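You operate a simulated robot arm through the tools that you are given. There is no shell and no other tool.

The job below is to be done with a simulated robot arm. You get a single attempt, and the scene is never put back.

JOB
Inch the belt backward, then forward, and return to AUTO.
Fine: mode switch on HAND; hold the belt button two to six seconds each way; reverse switch back on FWD.

It is judged by the outcome, as a careful person would: the job done as asked, and still so three seconds after it is handed in. It fails if anything else is knocked over, pushed out of place, dropped, spilled or broken.

ROBOT AND FRAMES
A 7-joint arm with a two-finger parallel gripper on a trunk, on a base that drives. Base frame: it is fixed to the floor where the robot stands at the start and does not move with it; the origin is under the middle of the robot, x ahead of it, y to its left, z up. Readings come in mm, degrees, newtons and seconds.
With the tool pointing down near the work surface it reaches from about 480 to 920 mm from the robot's upright axis, wherever it stands. Its first joint turns from -115.0 to 115.0 degrees. Places, roughly: belt button [600, -100, 900]; mode switch [600, 0, 1100]; reverse switch [600, 0, 900]. Payload 3.91 kg.
Tool frame: the origin (TCP) lies between the finger pads and is the grasp point; the fingertips stand 30 mm ahead of it; z points along the fingers, y is the line along which they close. The gripper opens to 110 mm. The fingers are 20 mm wide and 10 mm thick; the gripper's body (48 by 112 mm) begins 55 mm behind the TCP.
Orientation is that of the tool frame in the base frame, as [roll, pitch, yaw] about the fixed x, y, z axes, in that order (R = Rz(yaw) Ry(pitch) Rx(roll)). With the fingers straight down and closing along the base's y, the tool's x points along the base's -x, its y along +y and its z along -z.

CONTROLS
- The arm moves only by the tool arm_command. Its argument "plan" is text: rows parted by semicolons, each of 7 numbers parted by spaces: the shift along the tool's x, y, z in mm, then the turn, a rotation vector about the tool's x, y, z in rad, then the finger opening in mm, from 0 to 110. In form: x y z ax ay az claw; .... A call has 1 to 20 rows; each row shifts and turns the commanded pose from where the row before left it, along the tool's axes as they then stand. A row lasts 0.2 s, in which the tool goes at most 50 mm and 8.6 degrees; a call with a longer step from one row to the next is refused whole, and so is a gripper value outside its range. A pose out of reach is approached as far as the arm can. The call stops where the force on the tool passes 50 N (or 10 N more than at its start, if that is more) or the arm is blocked; 0.2 s more then pass. Each finger travels about 153 mm/s and halts on what it meets, pressing with about 31 N; the grip force reading is that of the motor and also rises with nothing between the fingers. The clock runs only during rows and for 0.2 s after the last one: add rows that do not move to give the fingers time. It gives the time, the measured TCP pose, the force on the tool (base axes), the opening and the grip force at its end, in the units of the frame above (readings bear some noise), with the torque about the TCP (base axes, N m) and any sound that the robot's microphone picked up, and new pictures: "show" is both (left out), scene, wrist or none.
- Cameras (640 x 400 px; columns grow to the right, rows downward): "scene" is now at [224.9, 177, 1385.4]; the picture's right is [-0.31, -0.95, 0.00], its down [-0.56, 0.18, -0.81] and it looks along [0.77, -0.25, -0.59] (base axes); focal length 263 px, centre (320, 200). "wrist" rides on the gripper at [72, 17, -103] in the tool frame; the picture's right is [-0.23, 0.97, 0.00], its down [-0.76, -0.18, -0.62] and it looks along [-0.61, -0.14, 0.78] (tool axes); focal length 222 px, centre (320, 200).
- raise_lower(by): slides the trunk up (or, below 0, down) by that many mm; the arm and the scene camera ride with it, the base frame stays. It gives what a move gives, with no picture.
- base_move(legs): drives the robot by 1 to 6 legs, each [ahead, left, turn to the left] in mm, mm and degrees, along the robot's own axes; the way and the turn of a leg run together, so that a leg with both is an arc; at most 1500 mm and 180 degrees a leg. The arm and the cameras ride along, it lands a little off, and it stops where it bumps. It gives what a move gives, and a new picture of the scene camera.
- aim_head(pan, tilt): turns the head with the scene camera to pan (to the left, within 80 degrees either way) and tilt (down, from -29 to 69), counted from straight ahead of the robot. It gives what a move gives, and a new picture of the scene camera.
- point_at(camera, pixels): for up to 12 pixels [column, row] of the newest picture of that camera ("zoom" is the newest enlarged one), the place [x, y, z] in the base frame of the surface seen there, good to about 2 mm. It takes no simulated time.
- inspect(camera, box): a new picture of the part [left, top, right, bottom] of that camera's present view, enlarged. It takes no simulated time.
- finish_job(): hands the job in; it is judged then, once.

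Unless the task says otherwise, let go and move clear before handing in.

The tools are called after "Request:" as name(argument=value, ...) on one line, values as JSON. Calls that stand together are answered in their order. arm_command: Moves the arm, as the interface text tells. Its arguments: {"type":"object","properties":{"plan":{"type":"string"},"show":{"type":"string","enum":["both","scene","wrist","none"]}},"required":["plan"]} The other tools are called the same way: raise_lower (by) slides the trunk up or down; base_move (legs) drives the base; aim_head (pan, tilt) turns the head that bears the scene camera; point_at (camera, pixels) gives the place of the surface under pixels of a picture; inspect (camera, box) takes an enlarged picture of a part of a camera's view; finish_job () hands the job in.

At the start:

```text
time: 0.0
ee_pos: [555.7, 20.2, 1234.0]
tcp_rot: [179.9, -0.1, 180.0]
wrist_force: [-0.5, 1.2, 0.1]
torque: [0.03, -0.01, 0.0]
width: 110.0
finger_force: 0.0
trunk travel left (down, up): [-725.0, 265.0]
robot x, y, heading: [2.6, 1.4, 0.2]
head pan, tilt: [-18.1, 36.1]
```

scene: 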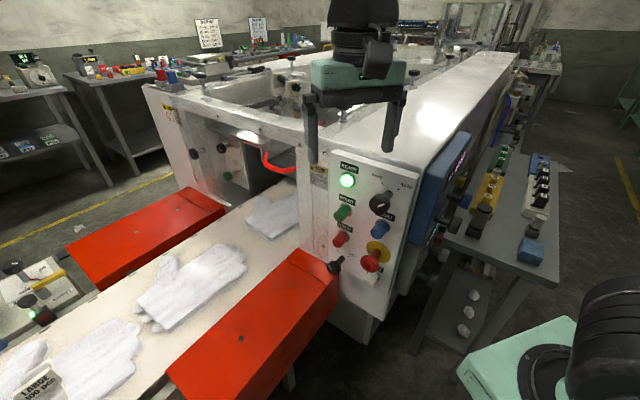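
wrist: 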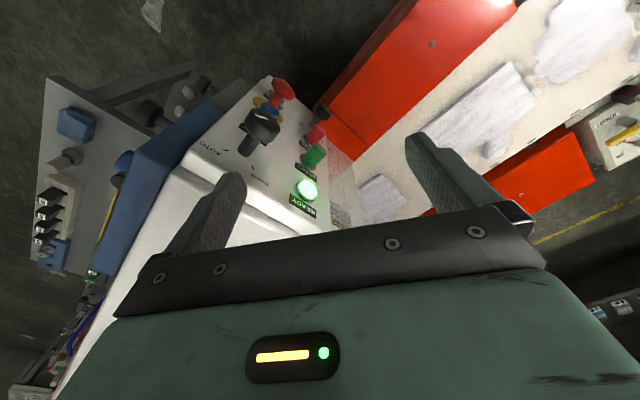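

The scene picture shows a control panel at about (365,230) with a READY lamp, a selector near (381,203), green, red and blue buttons, an emergency stop and a black knob near (335,267). I'll enlarge the panel to read its labels.

Request:
inspect(camera="scene", box=[310, 140, 430, 300])

Request:
inspect(camera="wrist", box=[190, 60, 350, 220])

Request:
point_at(camera="scene", pixels=[[347, 181], [343, 213], [340, 239], [381, 203], [379, 229], [370, 262], [377, 248], [335, 267], [400, 210], [330, 200], [375, 285], [405, 186]])

```text
2.50 times, centred on (370, 220) of scene
```

zoom: 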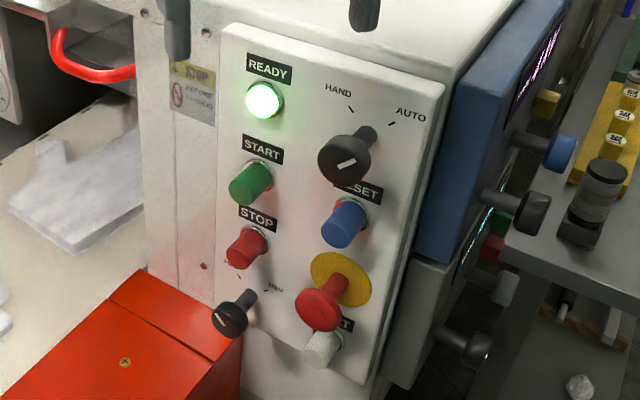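

```text
2.50 times, centred on (270, 140) of wrist
```

zoom: 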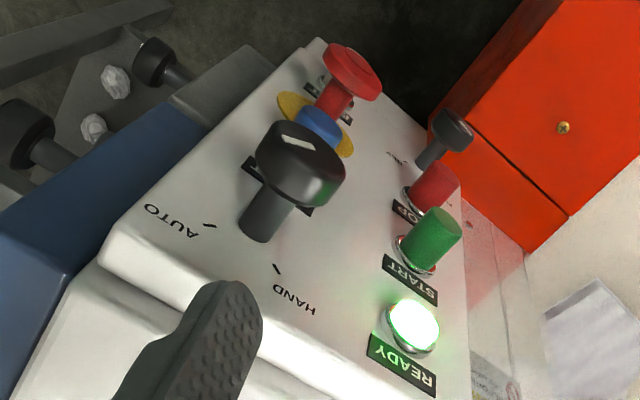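

```text
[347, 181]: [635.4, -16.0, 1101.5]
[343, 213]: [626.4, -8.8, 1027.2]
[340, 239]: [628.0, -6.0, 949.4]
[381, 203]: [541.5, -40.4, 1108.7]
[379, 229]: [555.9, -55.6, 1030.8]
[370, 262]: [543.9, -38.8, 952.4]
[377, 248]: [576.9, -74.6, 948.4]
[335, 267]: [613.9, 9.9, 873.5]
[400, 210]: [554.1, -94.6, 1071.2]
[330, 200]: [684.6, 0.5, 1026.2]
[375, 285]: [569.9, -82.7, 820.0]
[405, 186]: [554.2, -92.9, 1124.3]
```

The panel faces roughly 45° between -x and +y, with the lower black knob near (335,267) as the probable reverse switch and the white button near (370,278) as the probable belt button. I'll zoom closer to check the labels and the surface geometry.

Request:
inspect(camera="scene", box=[320, 225, 390, 295])

Request:
point_at(camera="zoom", pixels=[[300, 200], [420, 380]])

Request:
inspect(camera="scene", box=[350, 160, 420, 230])

Request:
point_at(camera="scene", pixels=[[334, 155], [418, 178], [398, 230], [375, 315], [356, 240], [345, 257], [388, 195], [381, 208], [374, 279], [328, 268], [310, 290], [300, 260]])

```text
5.71 times, centred on (355, 260) of scene
```

zoom: 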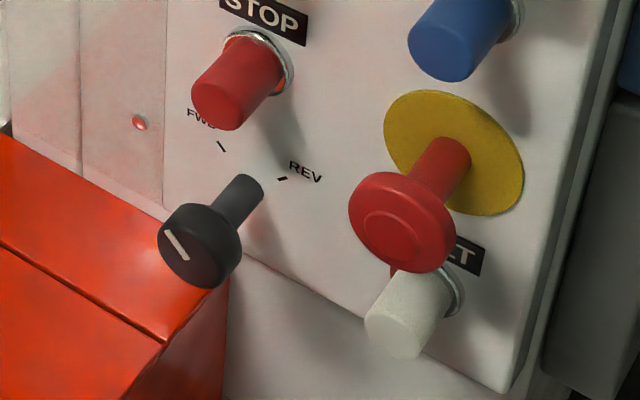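

```text
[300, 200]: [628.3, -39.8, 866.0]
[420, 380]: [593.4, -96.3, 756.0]
```

```text
5.71 times, centred on (385, 195) of scene
```

zoom: 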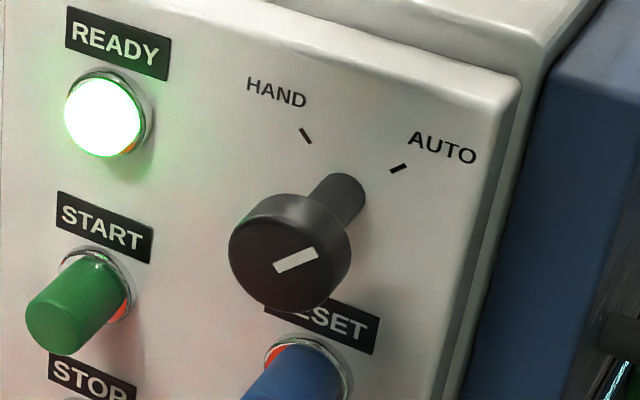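

```text
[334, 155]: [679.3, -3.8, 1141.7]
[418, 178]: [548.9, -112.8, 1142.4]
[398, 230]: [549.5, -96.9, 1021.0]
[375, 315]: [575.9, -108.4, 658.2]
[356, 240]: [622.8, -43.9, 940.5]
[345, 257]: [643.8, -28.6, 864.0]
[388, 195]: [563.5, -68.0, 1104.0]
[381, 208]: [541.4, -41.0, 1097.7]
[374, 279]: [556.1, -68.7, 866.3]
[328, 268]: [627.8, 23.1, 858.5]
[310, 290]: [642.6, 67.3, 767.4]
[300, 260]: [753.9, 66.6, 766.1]
```

The lower knob is labelled FWD/REV with its mark on FWD, the white button's partly hidden label ends in "LT" (BELT), and the upper knob's mark is on AUTO. Next I'll measure the mark positions, the guard and the belt to plan a horizontal approach.

Request:
point_at(camera="zoom", pixels=[[305, 135], [398, 168], [345, 190], [295, 260], [245, 240], [335, 240], [278, 268], [315, 252]])

Request:
point_at(camera="scene", pixels=[[298, 250], [335, 285], [170, 370], [200, 395], [250, 395], [340, 290], [100, 340], [190, 280], [220, 210], [70, 250], [20, 380], [30, 300]])

Request:
inspect(camera="scene", box=[320, 225, 390, 295])

Request:
point_at(camera="zoom", pixels=[[222, 147], [282, 178], [240, 190], [200, 225], [170, 235], [195, 262], [392, 318], [385, 335], [450, 290], [455, 160], [402, 220], [232, 100]])

```text
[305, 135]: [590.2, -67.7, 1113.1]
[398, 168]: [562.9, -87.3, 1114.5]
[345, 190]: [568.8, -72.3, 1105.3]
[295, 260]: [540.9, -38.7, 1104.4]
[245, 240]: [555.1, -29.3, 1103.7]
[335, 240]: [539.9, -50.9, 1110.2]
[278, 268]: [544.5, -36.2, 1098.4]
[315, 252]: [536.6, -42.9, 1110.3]
```

```text
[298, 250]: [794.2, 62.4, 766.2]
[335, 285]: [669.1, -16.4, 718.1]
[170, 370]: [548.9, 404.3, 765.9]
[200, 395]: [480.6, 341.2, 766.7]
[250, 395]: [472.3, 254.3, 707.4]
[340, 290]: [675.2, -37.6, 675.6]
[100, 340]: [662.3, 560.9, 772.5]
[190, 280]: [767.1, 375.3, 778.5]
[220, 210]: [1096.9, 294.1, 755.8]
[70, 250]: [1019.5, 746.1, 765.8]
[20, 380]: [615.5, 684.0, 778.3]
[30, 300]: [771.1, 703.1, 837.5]
```

```text
5.71 times, centred on (355, 260) of scene
```

zoom: 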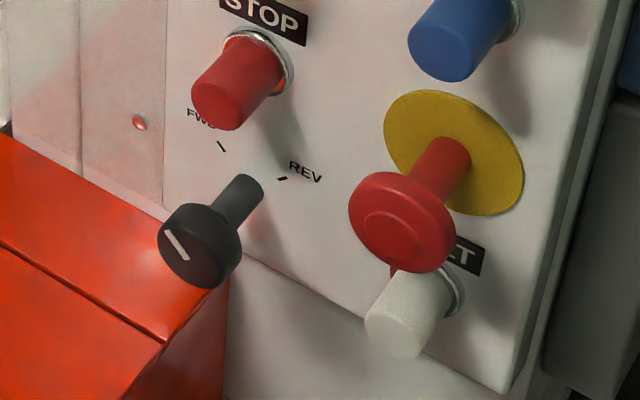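

```text
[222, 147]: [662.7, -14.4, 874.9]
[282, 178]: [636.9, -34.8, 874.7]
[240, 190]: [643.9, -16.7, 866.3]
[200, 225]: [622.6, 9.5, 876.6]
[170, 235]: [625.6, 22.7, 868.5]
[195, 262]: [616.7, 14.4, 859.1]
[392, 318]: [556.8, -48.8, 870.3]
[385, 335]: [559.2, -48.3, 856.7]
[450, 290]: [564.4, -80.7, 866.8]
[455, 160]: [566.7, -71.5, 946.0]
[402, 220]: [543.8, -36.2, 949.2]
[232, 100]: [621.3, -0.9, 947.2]
```

The belt and red guard run outward at z≈766, the guard's side face passes about 26 mm to the left of the reverse knob, and the panel normal is about (-0.59, 0.81). I'd like the base to face the panel squarely, so I'll check the floor to the left first.

Request:
aim_head(pan=50, tilt=55)

```text
time: 1.4
ee_pos: [555.0, 20.1, 1231.3]
tcp_rot: [180.0, 0.0, 179.9]
wrist_force: [0.0, 0.3, 0.3]
torque: [0.02, -0.03, 0.01]
width: 110.1
finger_force: 0.0
trunk travel left (down, up): [-725.0, 265.0]
robot x, y, heading: [-0.1, 0.8, -0.3]
head pan, tilt: [50.0, 55.0]
```

scene: 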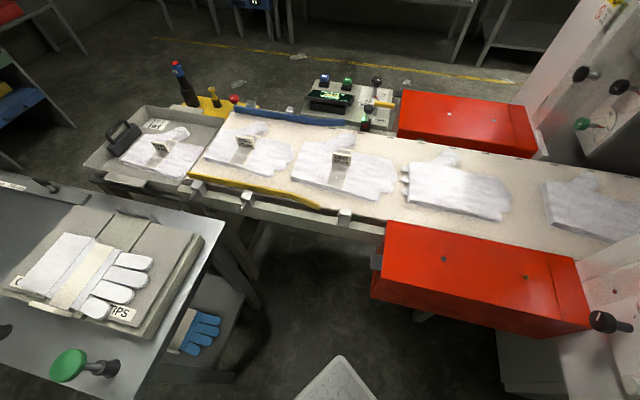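

The picture shows a side table at lower left (edge around (215,230)–(140,395)) and the conveyor ahead. I'll measure them to find out how much floor is free.

Request:
point_at(camera="scene", pixels=[[228, 222], [160, 365], [135, 395], [235, 300], [375, 290], [372, 262], [310, 300], [330, 370], [265, 235], [420, 350], [180, 385], [345, 222]])

Request:
aim_head(pan=78, tilt=60)

```text
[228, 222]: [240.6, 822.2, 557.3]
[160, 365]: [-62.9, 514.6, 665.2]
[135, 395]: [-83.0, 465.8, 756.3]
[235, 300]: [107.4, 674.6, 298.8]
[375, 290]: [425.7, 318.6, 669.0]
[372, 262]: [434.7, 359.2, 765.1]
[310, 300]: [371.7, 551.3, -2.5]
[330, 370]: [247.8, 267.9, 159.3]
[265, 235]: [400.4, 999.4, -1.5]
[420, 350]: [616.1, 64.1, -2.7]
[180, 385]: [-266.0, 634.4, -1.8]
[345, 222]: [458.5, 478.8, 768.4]
```

```text
time: 2.3
ee_pos: [555.5, 19.5, 1232.4]
tcp_rot: [179.9, -0.1, -180.0]
wrist_force: [0.1, -0.5, -0.1]
torque: [0.02, 0.05, 0.0]
width: 110.1
finger_force: 0.1
trunk travel left (down, up): [-725.0, 265.0]
robot x, y, heading: [-3.5, 0.1, 0.1]
head pan, tilt: [78.0, 60.0]
```

scene: 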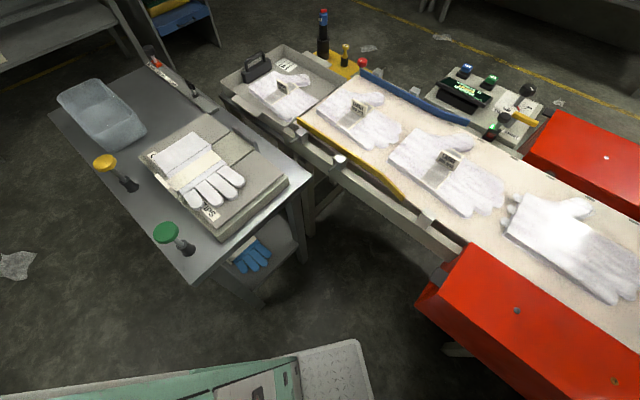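

The table on the left starts at y≈466 and the base's front-left corner is near (248, 268), so I can't shift far left. Backing up slightly would put the panel at a comfortable reach, so I'll check the right side and rear first.

Request:
aim_head(pan=-80, tilt=50)

Request:
aim_head(pan=80, tilt=35)

```text
time: 4.8
ee_pos: [554.7, 20.1, 1232.6]
tcp_rot: [180.0, 0.0, -179.9]
wrist_force: [0.4, 0.3, 0.9]
torque: [-0.02, -0.01, 0.0]
width: 110.1
finger_force: 0.0
trunk travel left (down, up): [-725.0, 265.0]
robot x, y, heading: [-2.5, 2.0, 0.2]
head pan, tilt: [-80.0, 50.0]
```

scene: 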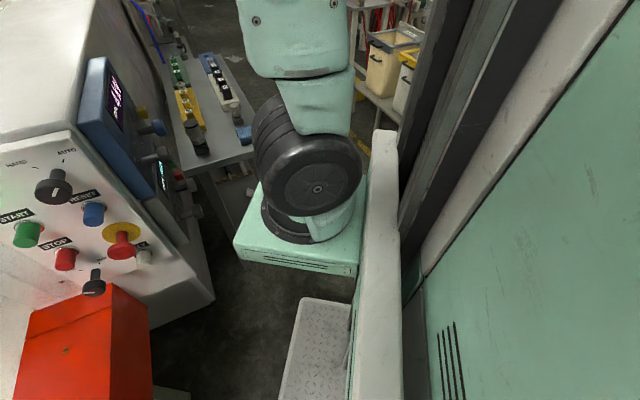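

```text
time: 7.2
ee_pos: [554.7, 20.2, 1232.3]
tcp_rot: [-180.0, 0.0, -179.9]
wrist_force: [-0.6, -0.1, -0.2]
torque: [0.0, -0.01, 0.0]
width: 109.9
finger_force: 0.0
trunk travel left (down, up): [-725.0, 265.0]
robot x, y, heading: [0.6, 0.9, -0.1]
head pan, tilt: [80.0, 35.0]
```

scene: 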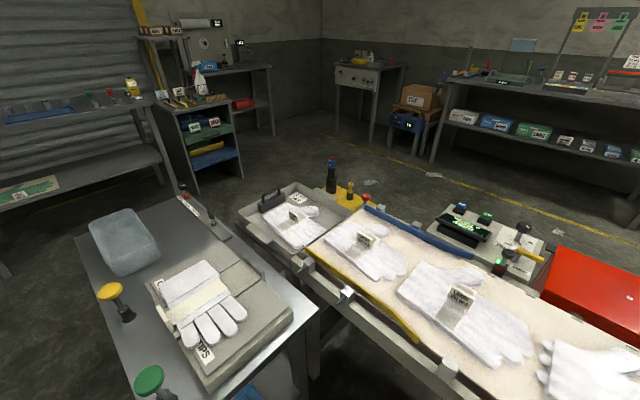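

The right-hand view showed the arm rising from a green platform close beside the panel. I'll aim back there and measure where the arm's base sits.

Request:
aim_head(pan=-60, tilt=45)

```text
time: 9.4
ee_pos: [555.0, 19.7, 1232.3]
tcp_rot: [-180.0, 0.1, 180.0]
wrist_force: [0.2, -0.6, 0.0]
torque: [0.04, 0.0, -0.03]
width: 109.9
finger_force: 0.0
trunk travel left (down, up): [-725.0, 265.0]
robot x, y, heading: [-0.6, 1.7, -0.1]
head pan, tilt: [-60.0, 45.0]
```

scene: 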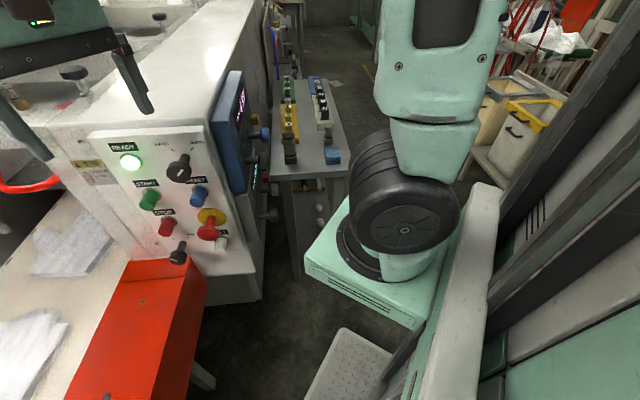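

Request:
point_at(camera="scene", pixels=[[404, 232], [380, 270], [310, 265], [412, 325], [355, 200], [430, 70], [450, 150], [345, 345], [300, 270], [265, 180], [245, 140], [345, 150]])

Request:
inspect(camera="scene", box=[80, 120, 280, 280])

```text
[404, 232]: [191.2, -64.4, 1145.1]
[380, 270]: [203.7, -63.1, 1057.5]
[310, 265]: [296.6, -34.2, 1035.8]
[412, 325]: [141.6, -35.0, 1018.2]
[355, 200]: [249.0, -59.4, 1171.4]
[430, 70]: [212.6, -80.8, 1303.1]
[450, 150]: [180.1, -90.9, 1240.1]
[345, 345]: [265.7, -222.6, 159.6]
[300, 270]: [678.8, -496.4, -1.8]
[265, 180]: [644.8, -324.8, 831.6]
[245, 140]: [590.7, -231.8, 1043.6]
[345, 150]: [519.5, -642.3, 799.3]
```

```text
2.50 times, centred on (180, 200) of scene
```

zoom: 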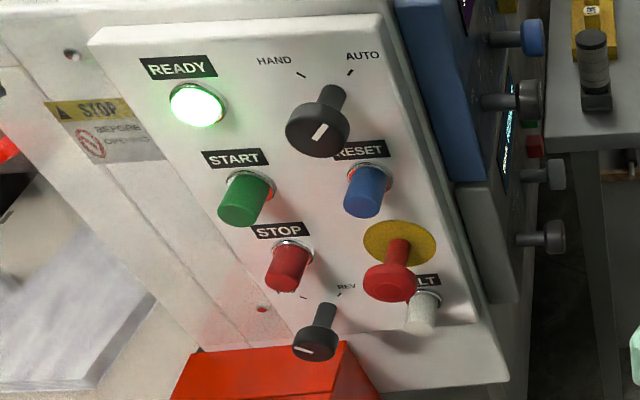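

The arm's base stands near (220, -110), only about 180 mm off the panel plane, which is too cramped for a square approach. I'll aim left to watch the floor and back up a little.

Request:
aim_head(pan=80, tilt=45)

Request:
point_at(camera="scene", pixels=[[5, 200], [5, 250], [5, 300], [5, 380], [60, 380], [100, 390], [190, 390], [140, 300]])

```text
time: 11.7
ee_pos: [556.0, 18.7, 1232.6]
tcp_rot: [-180.0, 0.1, 180.0]
wrist_force: [-0.1, 0.2, 0.5]
torque: [-0.02, 0.0, 0.04]
width: 109.8
finger_force: 0.0
trunk travel left (down, up): [-725.0, 265.0]
robot x, y, heading: [1.9, -0.2, 0.3]
head pan, tilt: [80.0, 45.0]
```

scene: 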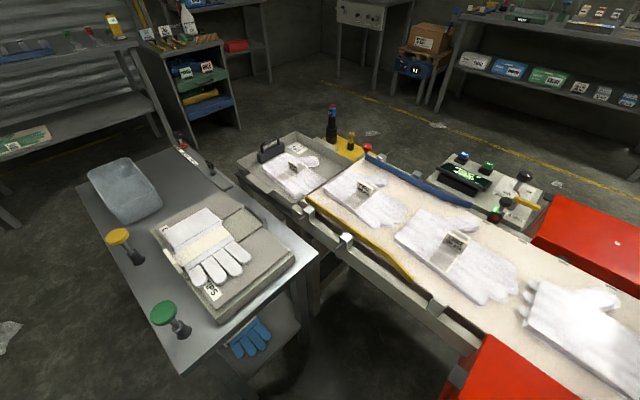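

```text
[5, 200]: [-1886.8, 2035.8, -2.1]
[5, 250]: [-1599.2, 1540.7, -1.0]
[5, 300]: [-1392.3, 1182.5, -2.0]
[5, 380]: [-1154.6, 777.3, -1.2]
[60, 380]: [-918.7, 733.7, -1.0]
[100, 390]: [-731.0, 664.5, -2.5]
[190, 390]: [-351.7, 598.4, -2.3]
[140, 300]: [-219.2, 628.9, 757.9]
```

The floor behind and to the left is clear out to x≈-1150. I'll back up about 220 mm and then shift about 90 mm left, keeping the base clear of the table.

Request:
base_move(legs=[[-220, 0, 0]])

Request:
point_at(camera="scene", pixels=[[245, 390], [300, 390], [350, 390], [200, 340], [150, 300], [150, 380], [100, 380], [230, 350]])

```text
time: 13.3
ee_pos: [339.0, 20.1, 1232.1]
tcp_rot: [180.0, 0.0, -179.9]
wrist_force: [-0.6, 0.2, -0.2]
torque: [-0.01, 0.03, 0.01]
width: 110.1
finger_force: 0.1
trunk travel left (down, up): [-725.0, 265.0]
robot x, y, heading: [-215.0, 0.6, -0.3]
head pan, tilt: [80.0, 45.0]
```

scene: 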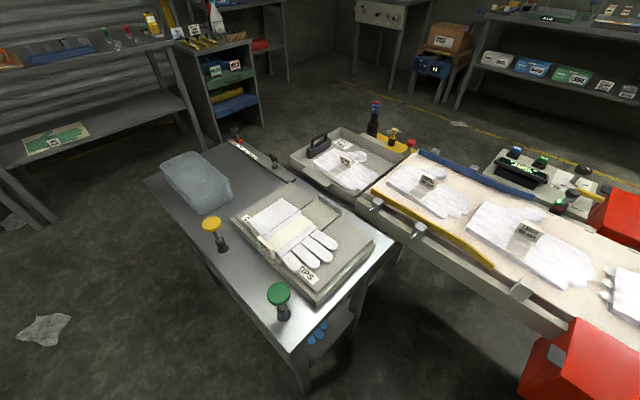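

```text
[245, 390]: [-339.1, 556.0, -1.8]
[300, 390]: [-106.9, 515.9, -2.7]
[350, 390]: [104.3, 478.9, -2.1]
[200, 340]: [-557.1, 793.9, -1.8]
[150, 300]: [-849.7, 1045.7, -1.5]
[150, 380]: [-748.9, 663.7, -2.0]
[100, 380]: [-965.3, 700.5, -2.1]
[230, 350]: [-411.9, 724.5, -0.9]
```

The move went well, and the table's nearest corner is now around pixel (292,352). I'll measure it before shifting left.

Request:
point_at(camera="scene", pixels=[[292, 350], [240, 295], [200, 250], [390, 250], [310, 380], [340, 300], [278, 295], [555, 400], [525, 395], [600, 390]])

```text
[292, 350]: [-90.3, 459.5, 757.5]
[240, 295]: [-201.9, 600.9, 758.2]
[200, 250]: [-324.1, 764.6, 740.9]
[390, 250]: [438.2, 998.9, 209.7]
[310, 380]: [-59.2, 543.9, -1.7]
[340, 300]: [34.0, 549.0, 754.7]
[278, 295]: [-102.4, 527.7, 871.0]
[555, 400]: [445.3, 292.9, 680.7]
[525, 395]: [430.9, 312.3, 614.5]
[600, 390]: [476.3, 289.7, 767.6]
```

The table corner is at (-90, 460) and the base's left edge is at about y=268, so shifting 100 mm left leaves around 90 mm clear. I'll make that move, then aim the head at the panel.

Request:
base_move(legs=[[0, 100, 0]])

Request:
aim_head(pan=-22, tilt=35)

```text
time: 14.5
ee_pos: [337.3, 120.9, 1233.0]
tcp_rot: [180.0, -0.1, -179.8]
wrist_force: [-0.6, 0.0, -0.3]
torque: [-0.01, -0.05, -0.01]
width: 110.0
finger_force: 0.0
trunk travel left (down, up): [-725.0, 265.0]
robot x, y, heading: [-215.2, 97.9, 0.1]
head pan, tilt: [80.0, 45.0]
```

scene: 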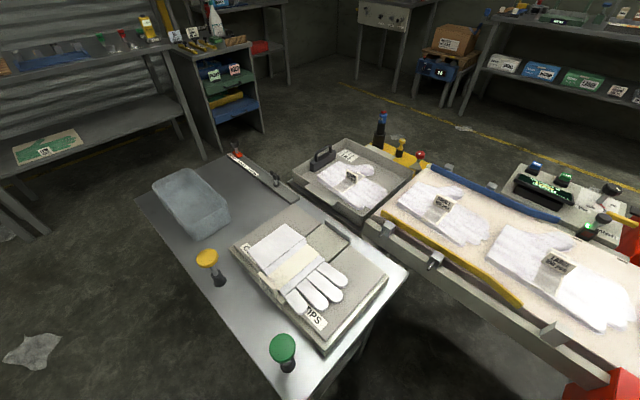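

```text
time: 16.3
ee_pos: [337.2, 120.7, 1232.6]
tcp_rot: [180.0, 0.0, -179.8]
wrist_force: [0.3, 0.4, -0.3]
torque: [0.02, -0.01, 0.01]
width: 110.0
finger_force: 0.0
trunk travel left (down, up): [-725.0, 265.0]
robot x, y, heading: [-216.7, 98.5, 0.3]
head pan, tilt: [-22.0, 35.0]
```

scene: 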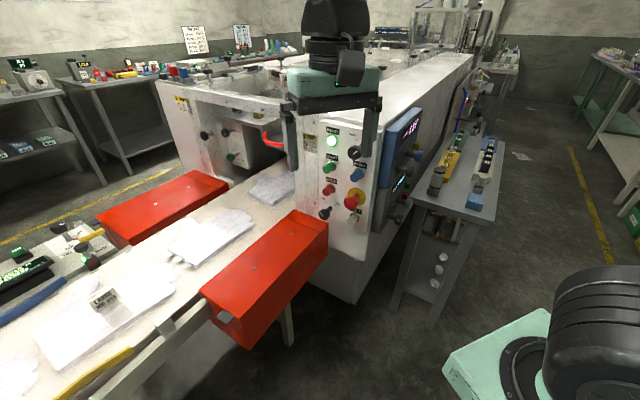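

The panel is in clear view and the gripper is well away from everything at (337, 121, 1232). I'll pitch the tool from straight down to horizontal, then yaw it toward the panel by about 54°.

Request:
arm_command(plan="0 0 0 0 -0.1428 0 70; 0 0 0 0 -0.1428 0 70; 0 0 0 0 -0.1428 0 70; 0 0 0 0 -0.1428 0 70; 0 0 0 0 -0.1428 0 70; 0 0 0 0 -0.1428 0 70; 0 0 0 0 -0.1428 0 70; 0 0 0 0 -0.1428 0 70; 0 0 0 0 -0.1428 0 70; 0 0 0 0 -0.1428 0 70; 0 0 0 0 -0.1428 0 70; 0 0 0 0 0 0 70", show="both")

```text
time: 18.9
ee_pos: [382.1, 165.9, 1273.9]
tcp_rot: [42.6, 89.9, 42.7]
wrist_force: [0.4, -0.3, -0.1]
torque: [-0.03, 0.0, 0.02]
width: 70.0
finger_force: 0.1
out of reach, approached as far as the arm can: row 8, 9, 10, 11
trunk travel left (down, up): [-725.0, 265.0]
robot x, y, heading: [-218.4, 97.0, 0.3]
head pan, tilt: [-22.0, 35.0]
```

scene: 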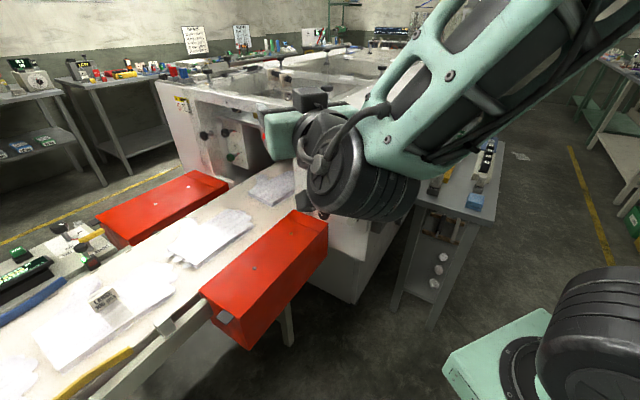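
wrist: 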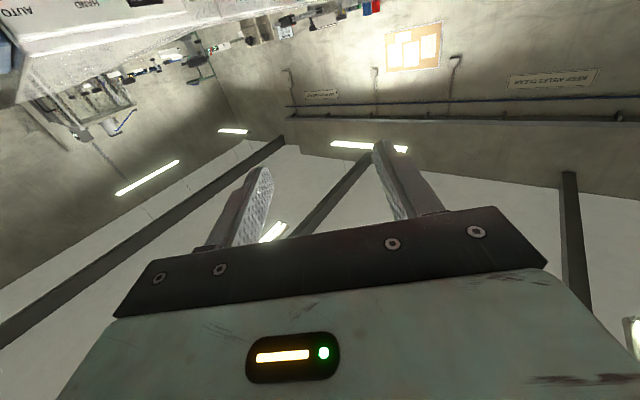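

The tool is now pointing along +x, but it came close to the robot and went slightly out of reach. I'll move forward about 110 mm while yawing toward the panel.

Request:
arm_command(plan="0 0 40 0 0 0 70; 0 0 40 0 0 0 70; 0 0 30 0 0 0 70; 0 0 0 0.1346 0 0 70; 0 0 0 0.1346 0 0 70; 0 0 0 0.1346 0 0 70; 0 0 0 0.1346 0 0 70; 0 0 0 0.1346 0 0 70; 0 0 0 0.1346 0 0 70; 0 0 0 0.1346 0 0 70; 0 0 0 0 0 0 70", show="both")

```text
time: 21.3
ee_pos: [490.4, 164.8, 1273.5]
tcp_rot: [-123.4, 90.0, -177.3]
wrist_force: [0.1, 0.4, 1.3]
torque: [-0.01, 0.01, -0.02]
width: 70.0
finger_force: 0.1
trunk travel left (down, up): [-725.0, 265.0]
robot x, y, heading: [-220.9, 102.3, 0.2]
head pan, tilt: [-22.0, 35.0]
```

scene: 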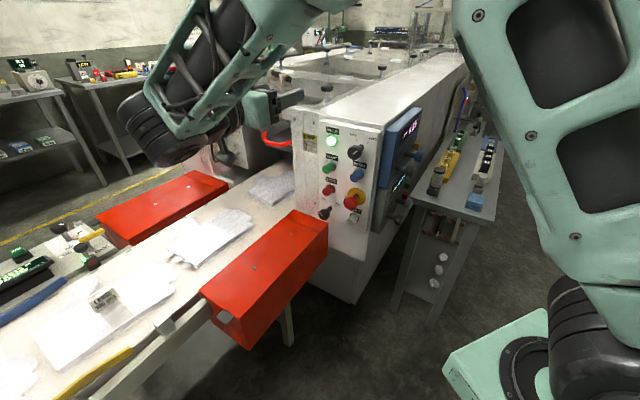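
wrist: 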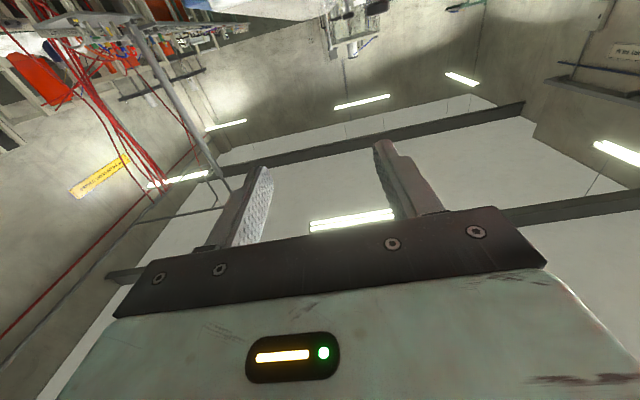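

The tool is now aligned with the panel's normal at (490, 165, 1273). I'll move down in front of the mode knob at about 150 mm standoff and roll -45° for the grasp.

Request:
arm_command(plan="33.9 -14.7 19.2 0 0 0 70; 33.9 -14.7 19.2 0 0 0 70; 33.9 -14.7 19.2 0 0 0 70; 33.9 -14.7 19.2 0 0 0 70; 33.9 -14.7 19.2 0 0 0 70; 0 0 0 0 0 -0.131 60; 0 0 0 0 0 -0.131 60; 0 0 0 0 0 -0.131 60; 0 0 0 0 0 -0.131 60; 0 0 0 0 0 -0.131 60; 0 0 0 0 0 -0.131 60; 0 0 0 0 0 0 60", show="both")

```text
time: 23.9
ee_pos: [488.6, 45.9, 1104.1]
tcp_rot: [-90.0, 44.8, -143.9]
wrist_force: [0.2, -0.3, 0.1]
torque: [0.02, -0.01, 0.02]
width: 60.0
finger_force: 0.0
trunk travel left (down, up): [-725.0, 265.0]
robot x, y, heading: [-218.4, 100.1, 0.2]
head pan, tilt: [-22.0, 35.0]
```

scene: 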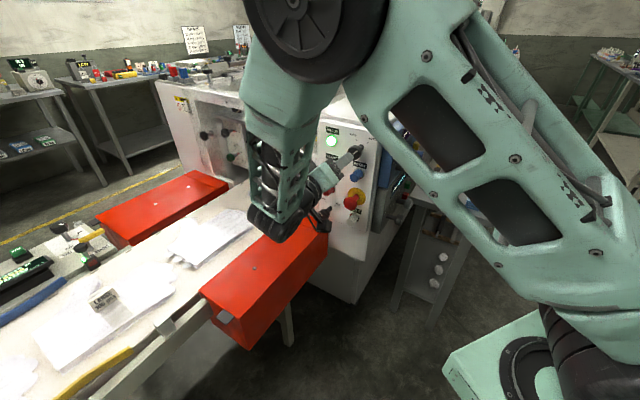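
wrist: 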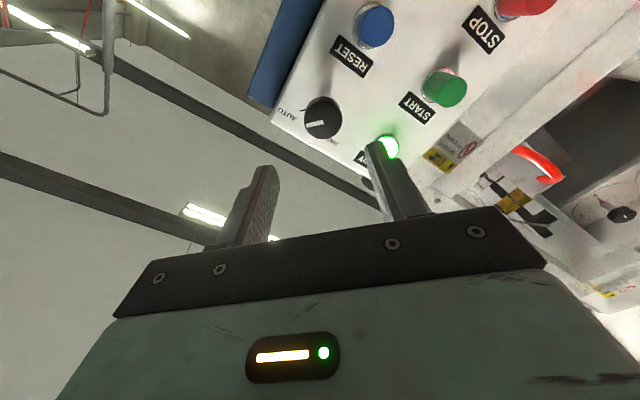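

The tool faces the panel and the wrist camera shows the mode knob at (322,118). I'll measure the knob face and edges, and the lowest part of the wrist near (272,230) in the scene view.

Request:
inspect(camera="wrist", box=[262, 68, 422, 168])

Request:
point_at(camera="wrist", pixels=[[322, 118], [308, 112], [338, 125], [318, 132], [326, 103], [270, 120], [335, 180], [373, 25], [443, 88], [388, 147]])

Request:
point_at(camera="scene", pixels=[[270, 235], [255, 215], [290, 220], [310, 215], [350, 195], [370, 225]])

```text
4.00 times, centred on (342, 118) of wrist
```

zoom: 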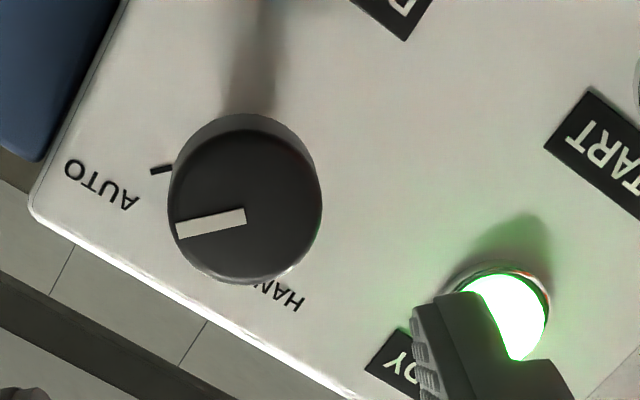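

```text
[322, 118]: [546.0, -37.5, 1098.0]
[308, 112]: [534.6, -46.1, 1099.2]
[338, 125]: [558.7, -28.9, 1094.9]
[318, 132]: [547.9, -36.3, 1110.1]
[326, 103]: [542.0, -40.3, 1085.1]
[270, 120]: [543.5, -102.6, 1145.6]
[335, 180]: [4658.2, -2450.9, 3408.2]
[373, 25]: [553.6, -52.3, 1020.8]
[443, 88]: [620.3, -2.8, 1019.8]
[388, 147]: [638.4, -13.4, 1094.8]
```

```text
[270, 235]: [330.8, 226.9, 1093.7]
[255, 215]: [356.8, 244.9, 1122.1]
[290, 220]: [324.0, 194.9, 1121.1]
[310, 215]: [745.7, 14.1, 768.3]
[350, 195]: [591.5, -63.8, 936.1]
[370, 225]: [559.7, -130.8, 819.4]
```

The knob's face centre is at about s=421, z=1098, roughly 38 mm across and standing 50 mm off the panel. I'll correct sideways and advance 99 mm so the pads straddle the knob, without closing yet.

Request:
arm_command(plan="5.3 3.2 0 0 0 0 60; 0 0 25 0 0 0 60; 0 0 25 0 0 0 60; 0 0 25 0 0 0 60; 0 0 14 0 0 0 60; 0 0 8 0 0 0 60; 0 0 0 0 0 0 60", show="both")

Request:
inspect(camera="wrist", box=[200, 100, 440, 250])

```text
time: 25.5
ee_pos: [543.1, -32.9, 1099.6]
tcp_rot: [-90.0, 44.9, -143.8]
wrist_force: [-0.2, 0.8, 0.2]
torque: [0.01, -0.02, -0.02]
width: 59.9
finger_force: 0.1
trunk travel left (down, up): [-725.0, 265.0]
robot x, y, heading: [-218.0, 99.1, 0.3]
head pan, tilt: [-22.0, 35.0]
```

scene: 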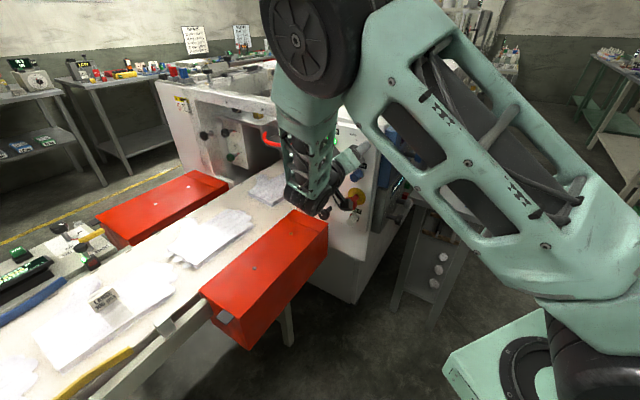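
wrist: 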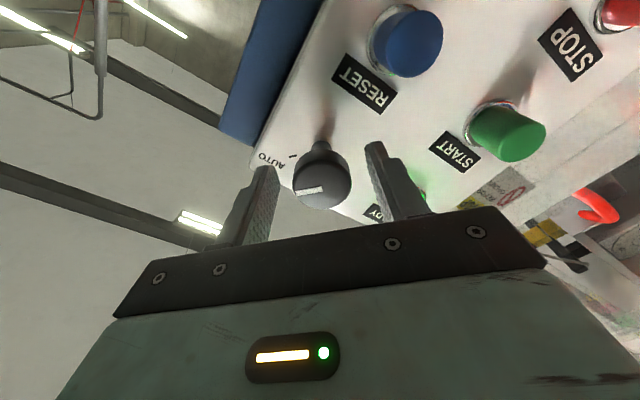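

```text
2.67 times, centred on (320, 175) of wrist
```

zoom: 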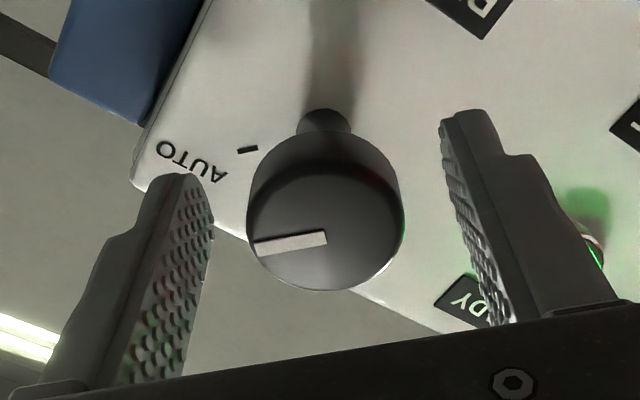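

The fingers straddle the knob evenly, with the knob at (322,180) midway between the pads. I'll advance 3 mm and close gently onto it.

Request:
arm_command(plan="0 0 3 0 0 0 60; 0 0 0 0 0 0 45; 0 0 0 0 0 0 38; 0 0 0 0 0 0 32; 0 0 0 0 0 0 30; 0 0 0 0 0 0 30", show="wrist")

```text
time: 26.9
ee_pos: [545.9, -35.7, 1098.2]
tcp_rot: [-90.1, 44.9, -143.8]
wrist_force: [3.9, 0.8, -4.5]
torque: [0.13, 0.1, 0.2]
width: 35.2
finger_force: 45.1
trunk travel left (down, up): [-725.0, 265.0]
robot x, y, heading: [-219.2, 100.1, -0.0]
head pan, tilt: [-22.0, 35.0]
```

wrist: 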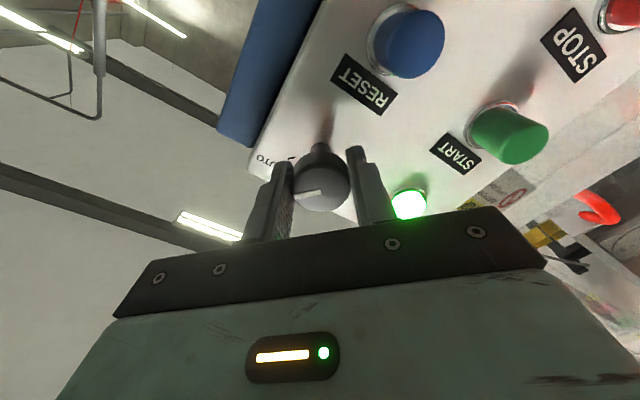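

The knob is gripped at 35 mm, and from the marks each position sits about 45° either side of vertical, so the swing is about 90°. I'll turn about 40° counter-clockwise first and look.

Request:
arm_command(plan="0 0 0 0 0 -0.14 30; 0 0 0 0 0 -0.14 30; 0 0 0 0 0 -0.14 30; 0 0 0 0 0 -0.14 30; 0 0 0 0 0 -0.14 30; 0 0 0 0 0 0 30", show="wrist")

```text
time: 28.3
ee_pos: [545.8, -36.2, 1100.2]
tcp_rot: [-89.9, 4.7, -143.9]
wrist_force: [-9.9, -0.7, 7.3]
torque: [-0.1, -0.09, 0.15]
width: 35.1
finger_force: 45.2
trunk travel left (down, up): [-725.0, 265.0]
robot x, y, heading: [-214.0, 97.3, 0.1]
head pan, tilt: [-22.0, 35.0]
```

wrist: 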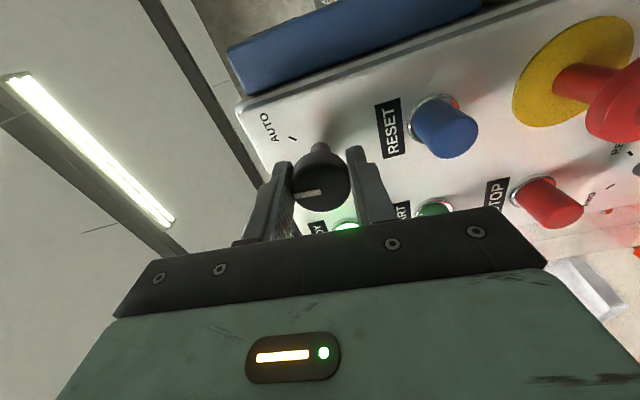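

The knob is following the gripper, with forces low and the white mark now near vertical. I'll turn another 40°.

Request:
arm_command(plan="0 0 0 0 0 -0.14 30; 0 0 0 0 0 -0.14 30; 0 0 0 0 0 -0.14 30; 0 0 0 0 0 -0.14 30; 0 0 0 0 0 -0.14 30; 0 0 0 0 0 0 30", show="both")

Request:
inspect(camera="wrist", box=[200, 100, 440, 250])

```text
time: 29.7
ee_pos: [545.8, -35.5, 1101.2]
tcp_rot: [-89.7, -35.2, -144.0]
wrist_force: [-3.3, 1.1, 31.1]
torque: [0.22, 0.1, 0.9]
width: 35.2
finger_force: 45.3
trunk travel left (down, up): [-725.0, 265.0]
robot x, y, heading: [-217.4, 102.3, -0.1]
head pan, tilt: [-22.0, 35.0]
```

scene: 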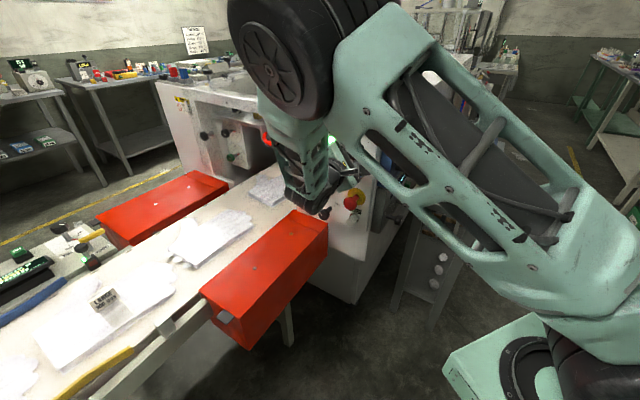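
wrist: 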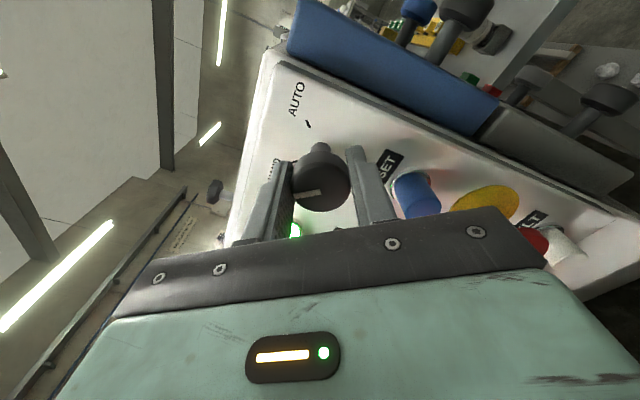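

```text
2.67 times, centred on (320, 175) of wrist
```

zoom: 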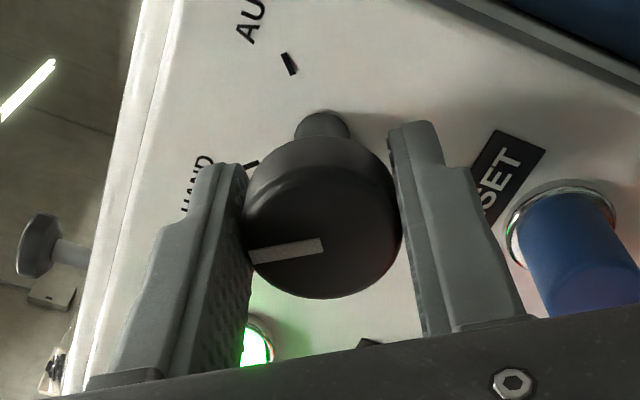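

The mark is within about 10° of HAND, but a 31 N upward force has built up on the tool. I'll shift about 1.5 mm up to relieve it and turn the last 10°.

Request:
arm_command(plan="0.9 -1.2 0 0 0 0 30; 0 0 0 0 0 -0.08 30; 0 0 0 0 0 -0.08 30; 0 0 0 0 0 0 30", show="wrist")

Request:
inspect(camera="wrist", box=[200, 100, 440, 250])

```text
time: 30.7
ee_pos: [547.4, -34.5, 1100.8]
tcp_rot: [-89.8, -44.4, -143.8]
wrist_force: [2.1, 6.0, 25.0]
torque: [-0.6, -0.47, -0.13]
width: 35.3
finger_force: 45.3
trunk travel left (down, up): [-725.0, 265.0]
robot x, y, heading: [-217.3, 99.6, 0.4]
head pan, tilt: [-22.0, 35.0]
```

wrist: 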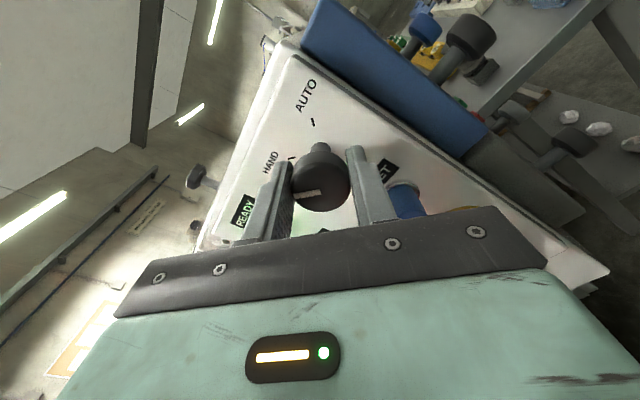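

```text
2.67 times, centred on (320, 175) of wrist
```

zoom: 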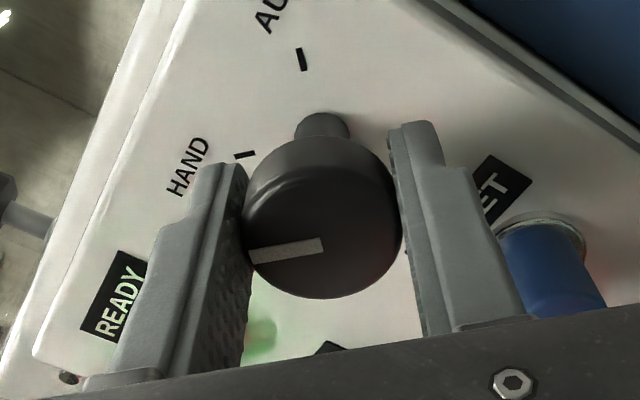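

The mark now lines up with HAND as it did with AUTO before, and the READY lamp looks off. I'll open the fingers, back away and check that the knob stays there.

Request:
arm_command(plan="0 0 0 0 0 0 45; 0 0 0 0 0 0 60; 0 0 0 0 0 0 60; 0 0 -20 0 0 0 60; 0 0 -30 0 0 0 60; 0 0 -40 0 0 0 60; 0 0 -10 0 0 0 60; 0 0 0 0 0 0 60", show="both")

Request:
inspect(camera="wrist", box=[240, 50, 480, 200])

```text
time: 32.5
ee_pos: [487.2, 41.9, 1099.5]
tcp_rot: [-90.0, -44.4, -143.8]
wrist_force: [0.3, -0.2, -0.2]
torque: [0.02, -0.01, -0.01]
width: 59.9
finger_force: 0.1
trunk travel left (down, up): [-725.0, 265.0]
robot x, y, heading: [-217.9, 101.4, 0.3]
head pan, tilt: [-22.0, 35.0]
```

scene: 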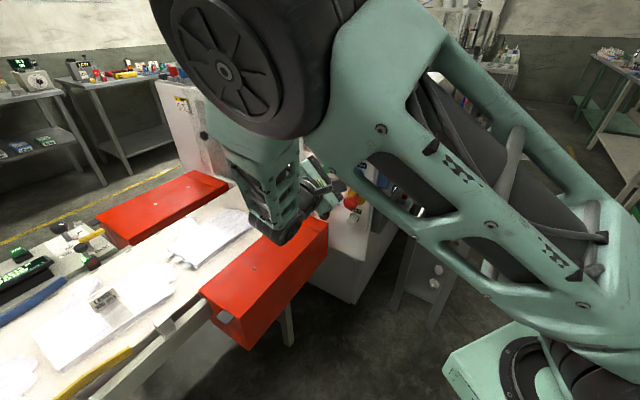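
wrist: 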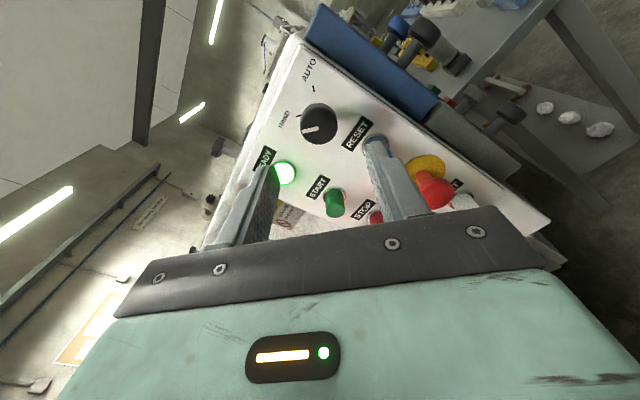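

```text
2.67 times, centred on (360, 125) of wrist
```

zoom: 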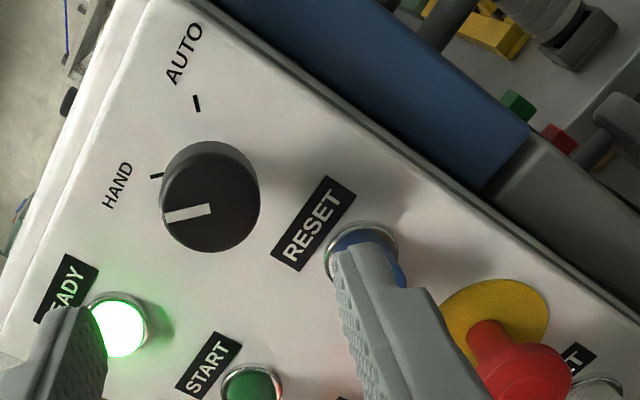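

The knob rests on HAND. Next I'll move toward the reverse knob at s≈511, z≈864, keeping 150 mm standoff and stopping partway to check that the wrist clears the guard.

Request:
arm_command(plan="-32.9 14.8 0 0 0 0 60; -32.9 14.8 0 0 0 0 60; -32.9 14.8 0 0 0 0 60; -32.9 14.8 0 0 0 0 60; -32.9 14.8 0 0 0 0 60; 0 0 0 0 0 0 60", show="both")

```text
time: 33.9
ee_pos: [540.5, 85.1, 934.9]
tcp_rot: [-90.1, -44.4, -143.8]
wrist_force: [-0.6, 0.4, -0.1]
torque: [0.01, 0.0, 0.01]
width: 60.1
finger_force: 0.0
trunk travel left (down, up): [-725.0, 265.0]
robot x, y, heading: [-214.8, 100.0, 0.3]
head pan, tilt: [-22.0, 35.0]
```

scene: 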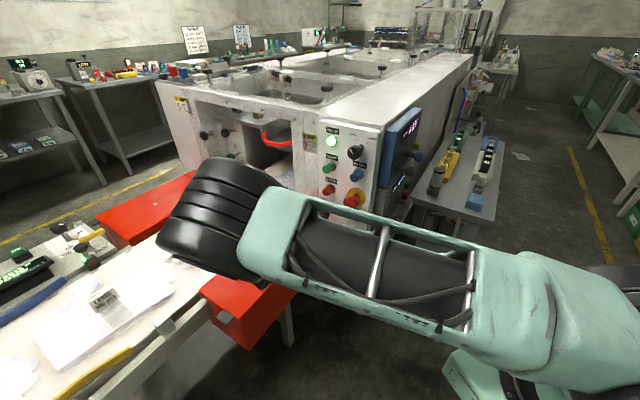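
wrist: 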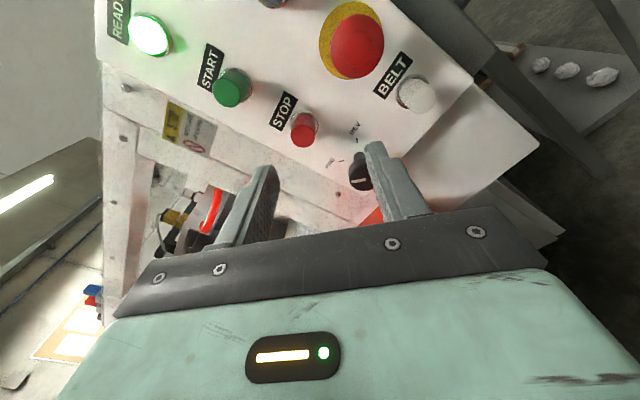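

The BELT label is clearly readable beside the white button at (413,93). The big black arm joint in the scene view at (215,230) hangs over the guard, so I'll measure its height before going lower.

Request:
point_at(camera="scene", pixels=[[235, 270], [185, 250], [165, 240], [215, 230], [250, 275], [300, 285], [240, 190], [255, 283]])

Request:
point_at(camera="wrist", pixels=[[359, 181], [360, 170], [352, 185], [413, 93], [357, 46], [405, 100], [303, 130]])

Request:
inspect(camera="wrist", box=[300, 20, 480, 220])

```text
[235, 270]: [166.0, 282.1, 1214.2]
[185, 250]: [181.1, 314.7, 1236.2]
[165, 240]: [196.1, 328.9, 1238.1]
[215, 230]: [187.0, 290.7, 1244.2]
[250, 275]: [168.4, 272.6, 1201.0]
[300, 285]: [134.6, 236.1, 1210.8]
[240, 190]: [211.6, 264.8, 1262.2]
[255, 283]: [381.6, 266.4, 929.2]
```

```text
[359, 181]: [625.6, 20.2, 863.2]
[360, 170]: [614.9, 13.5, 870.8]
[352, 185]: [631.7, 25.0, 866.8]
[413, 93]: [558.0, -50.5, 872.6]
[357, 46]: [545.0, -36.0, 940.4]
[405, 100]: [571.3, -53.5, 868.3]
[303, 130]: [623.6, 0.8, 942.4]
```

```text
2.00 times, centred on (390, 120) of wrist
```

zoom: 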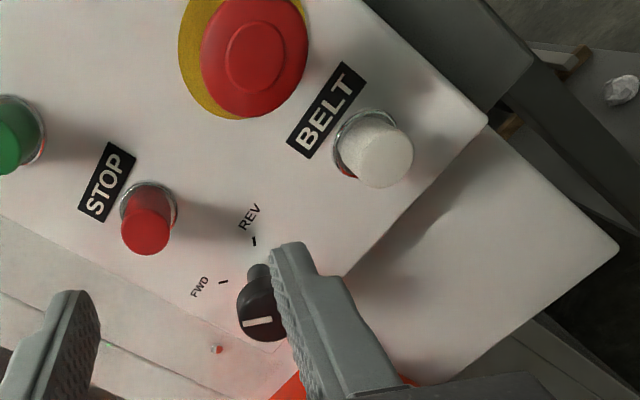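

The arm's large joints are all above z≈930, so going down is safe. The reverse knob's axis looks to be near s=511, z≈861, so I'll centre on it at about 130 mm standoff and look again.

Request:
arm_command(plan="-34 17.8 10 0 0 0 60; -34 17.8 10 0 0 0 60; 0 0 0 0 0 0 60", show="both")

Request:
inspect(camera="wrist", box=[240, 50, 440, 200])

```text
time: 34.7
ee_pos: [571.4, 81.7, 862.2]
tcp_rot: [-90.1, -44.4, -143.8]
wrist_force: [-0.7, 0.3, 1.1]
torque: [-0.02, -0.02, 0.03]
width: 59.9
finger_force: 0.1
trunk travel left (down, up): [-725.0, 265.0]
robot x, y, heading: [-214.0, 96.5, 0.1]
head pan, tilt: [-22.0, 35.0]
```

scene: 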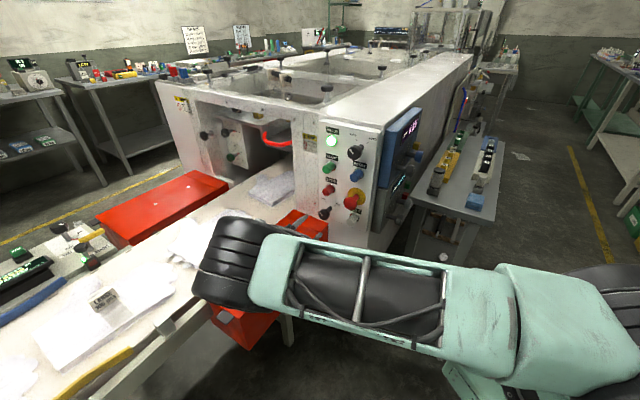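
wrist: 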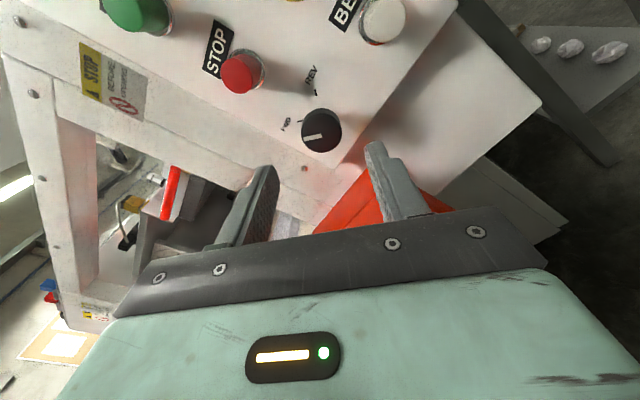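

```text
2.67 times, centred on (340, 125) of wrist
```

zoom: 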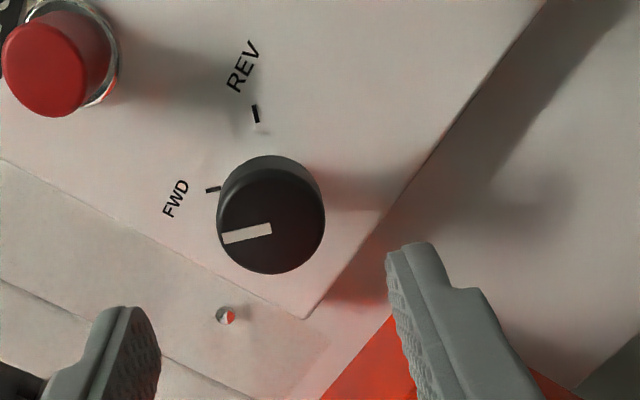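

The reverse knob's face is now fully visible, centred at about (321,134) in the wrist view. I'll measure its centre and edges.

Request:
point_at(camera="zoom", pixels=[[275, 220], [225, 222], [316, 225], [270, 182], [270, 265], [255, 113], [213, 189], [290, 240]])

Request:
point_at(camera="scene", pixels=[[308, 225], [285, 240], [240, 320], [270, 315], [250, 330], [230, 300], [205, 290]])

```text
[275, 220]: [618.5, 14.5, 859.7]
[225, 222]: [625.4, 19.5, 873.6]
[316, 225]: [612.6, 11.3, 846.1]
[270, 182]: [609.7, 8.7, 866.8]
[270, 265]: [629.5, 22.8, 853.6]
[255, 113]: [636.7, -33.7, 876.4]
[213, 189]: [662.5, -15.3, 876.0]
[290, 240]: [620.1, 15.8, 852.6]
```

```text
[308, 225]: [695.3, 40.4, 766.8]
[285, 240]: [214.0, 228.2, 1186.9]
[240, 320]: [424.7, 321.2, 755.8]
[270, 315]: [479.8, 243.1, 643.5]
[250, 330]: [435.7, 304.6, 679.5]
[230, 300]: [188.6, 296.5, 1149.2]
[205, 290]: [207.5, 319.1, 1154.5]
```

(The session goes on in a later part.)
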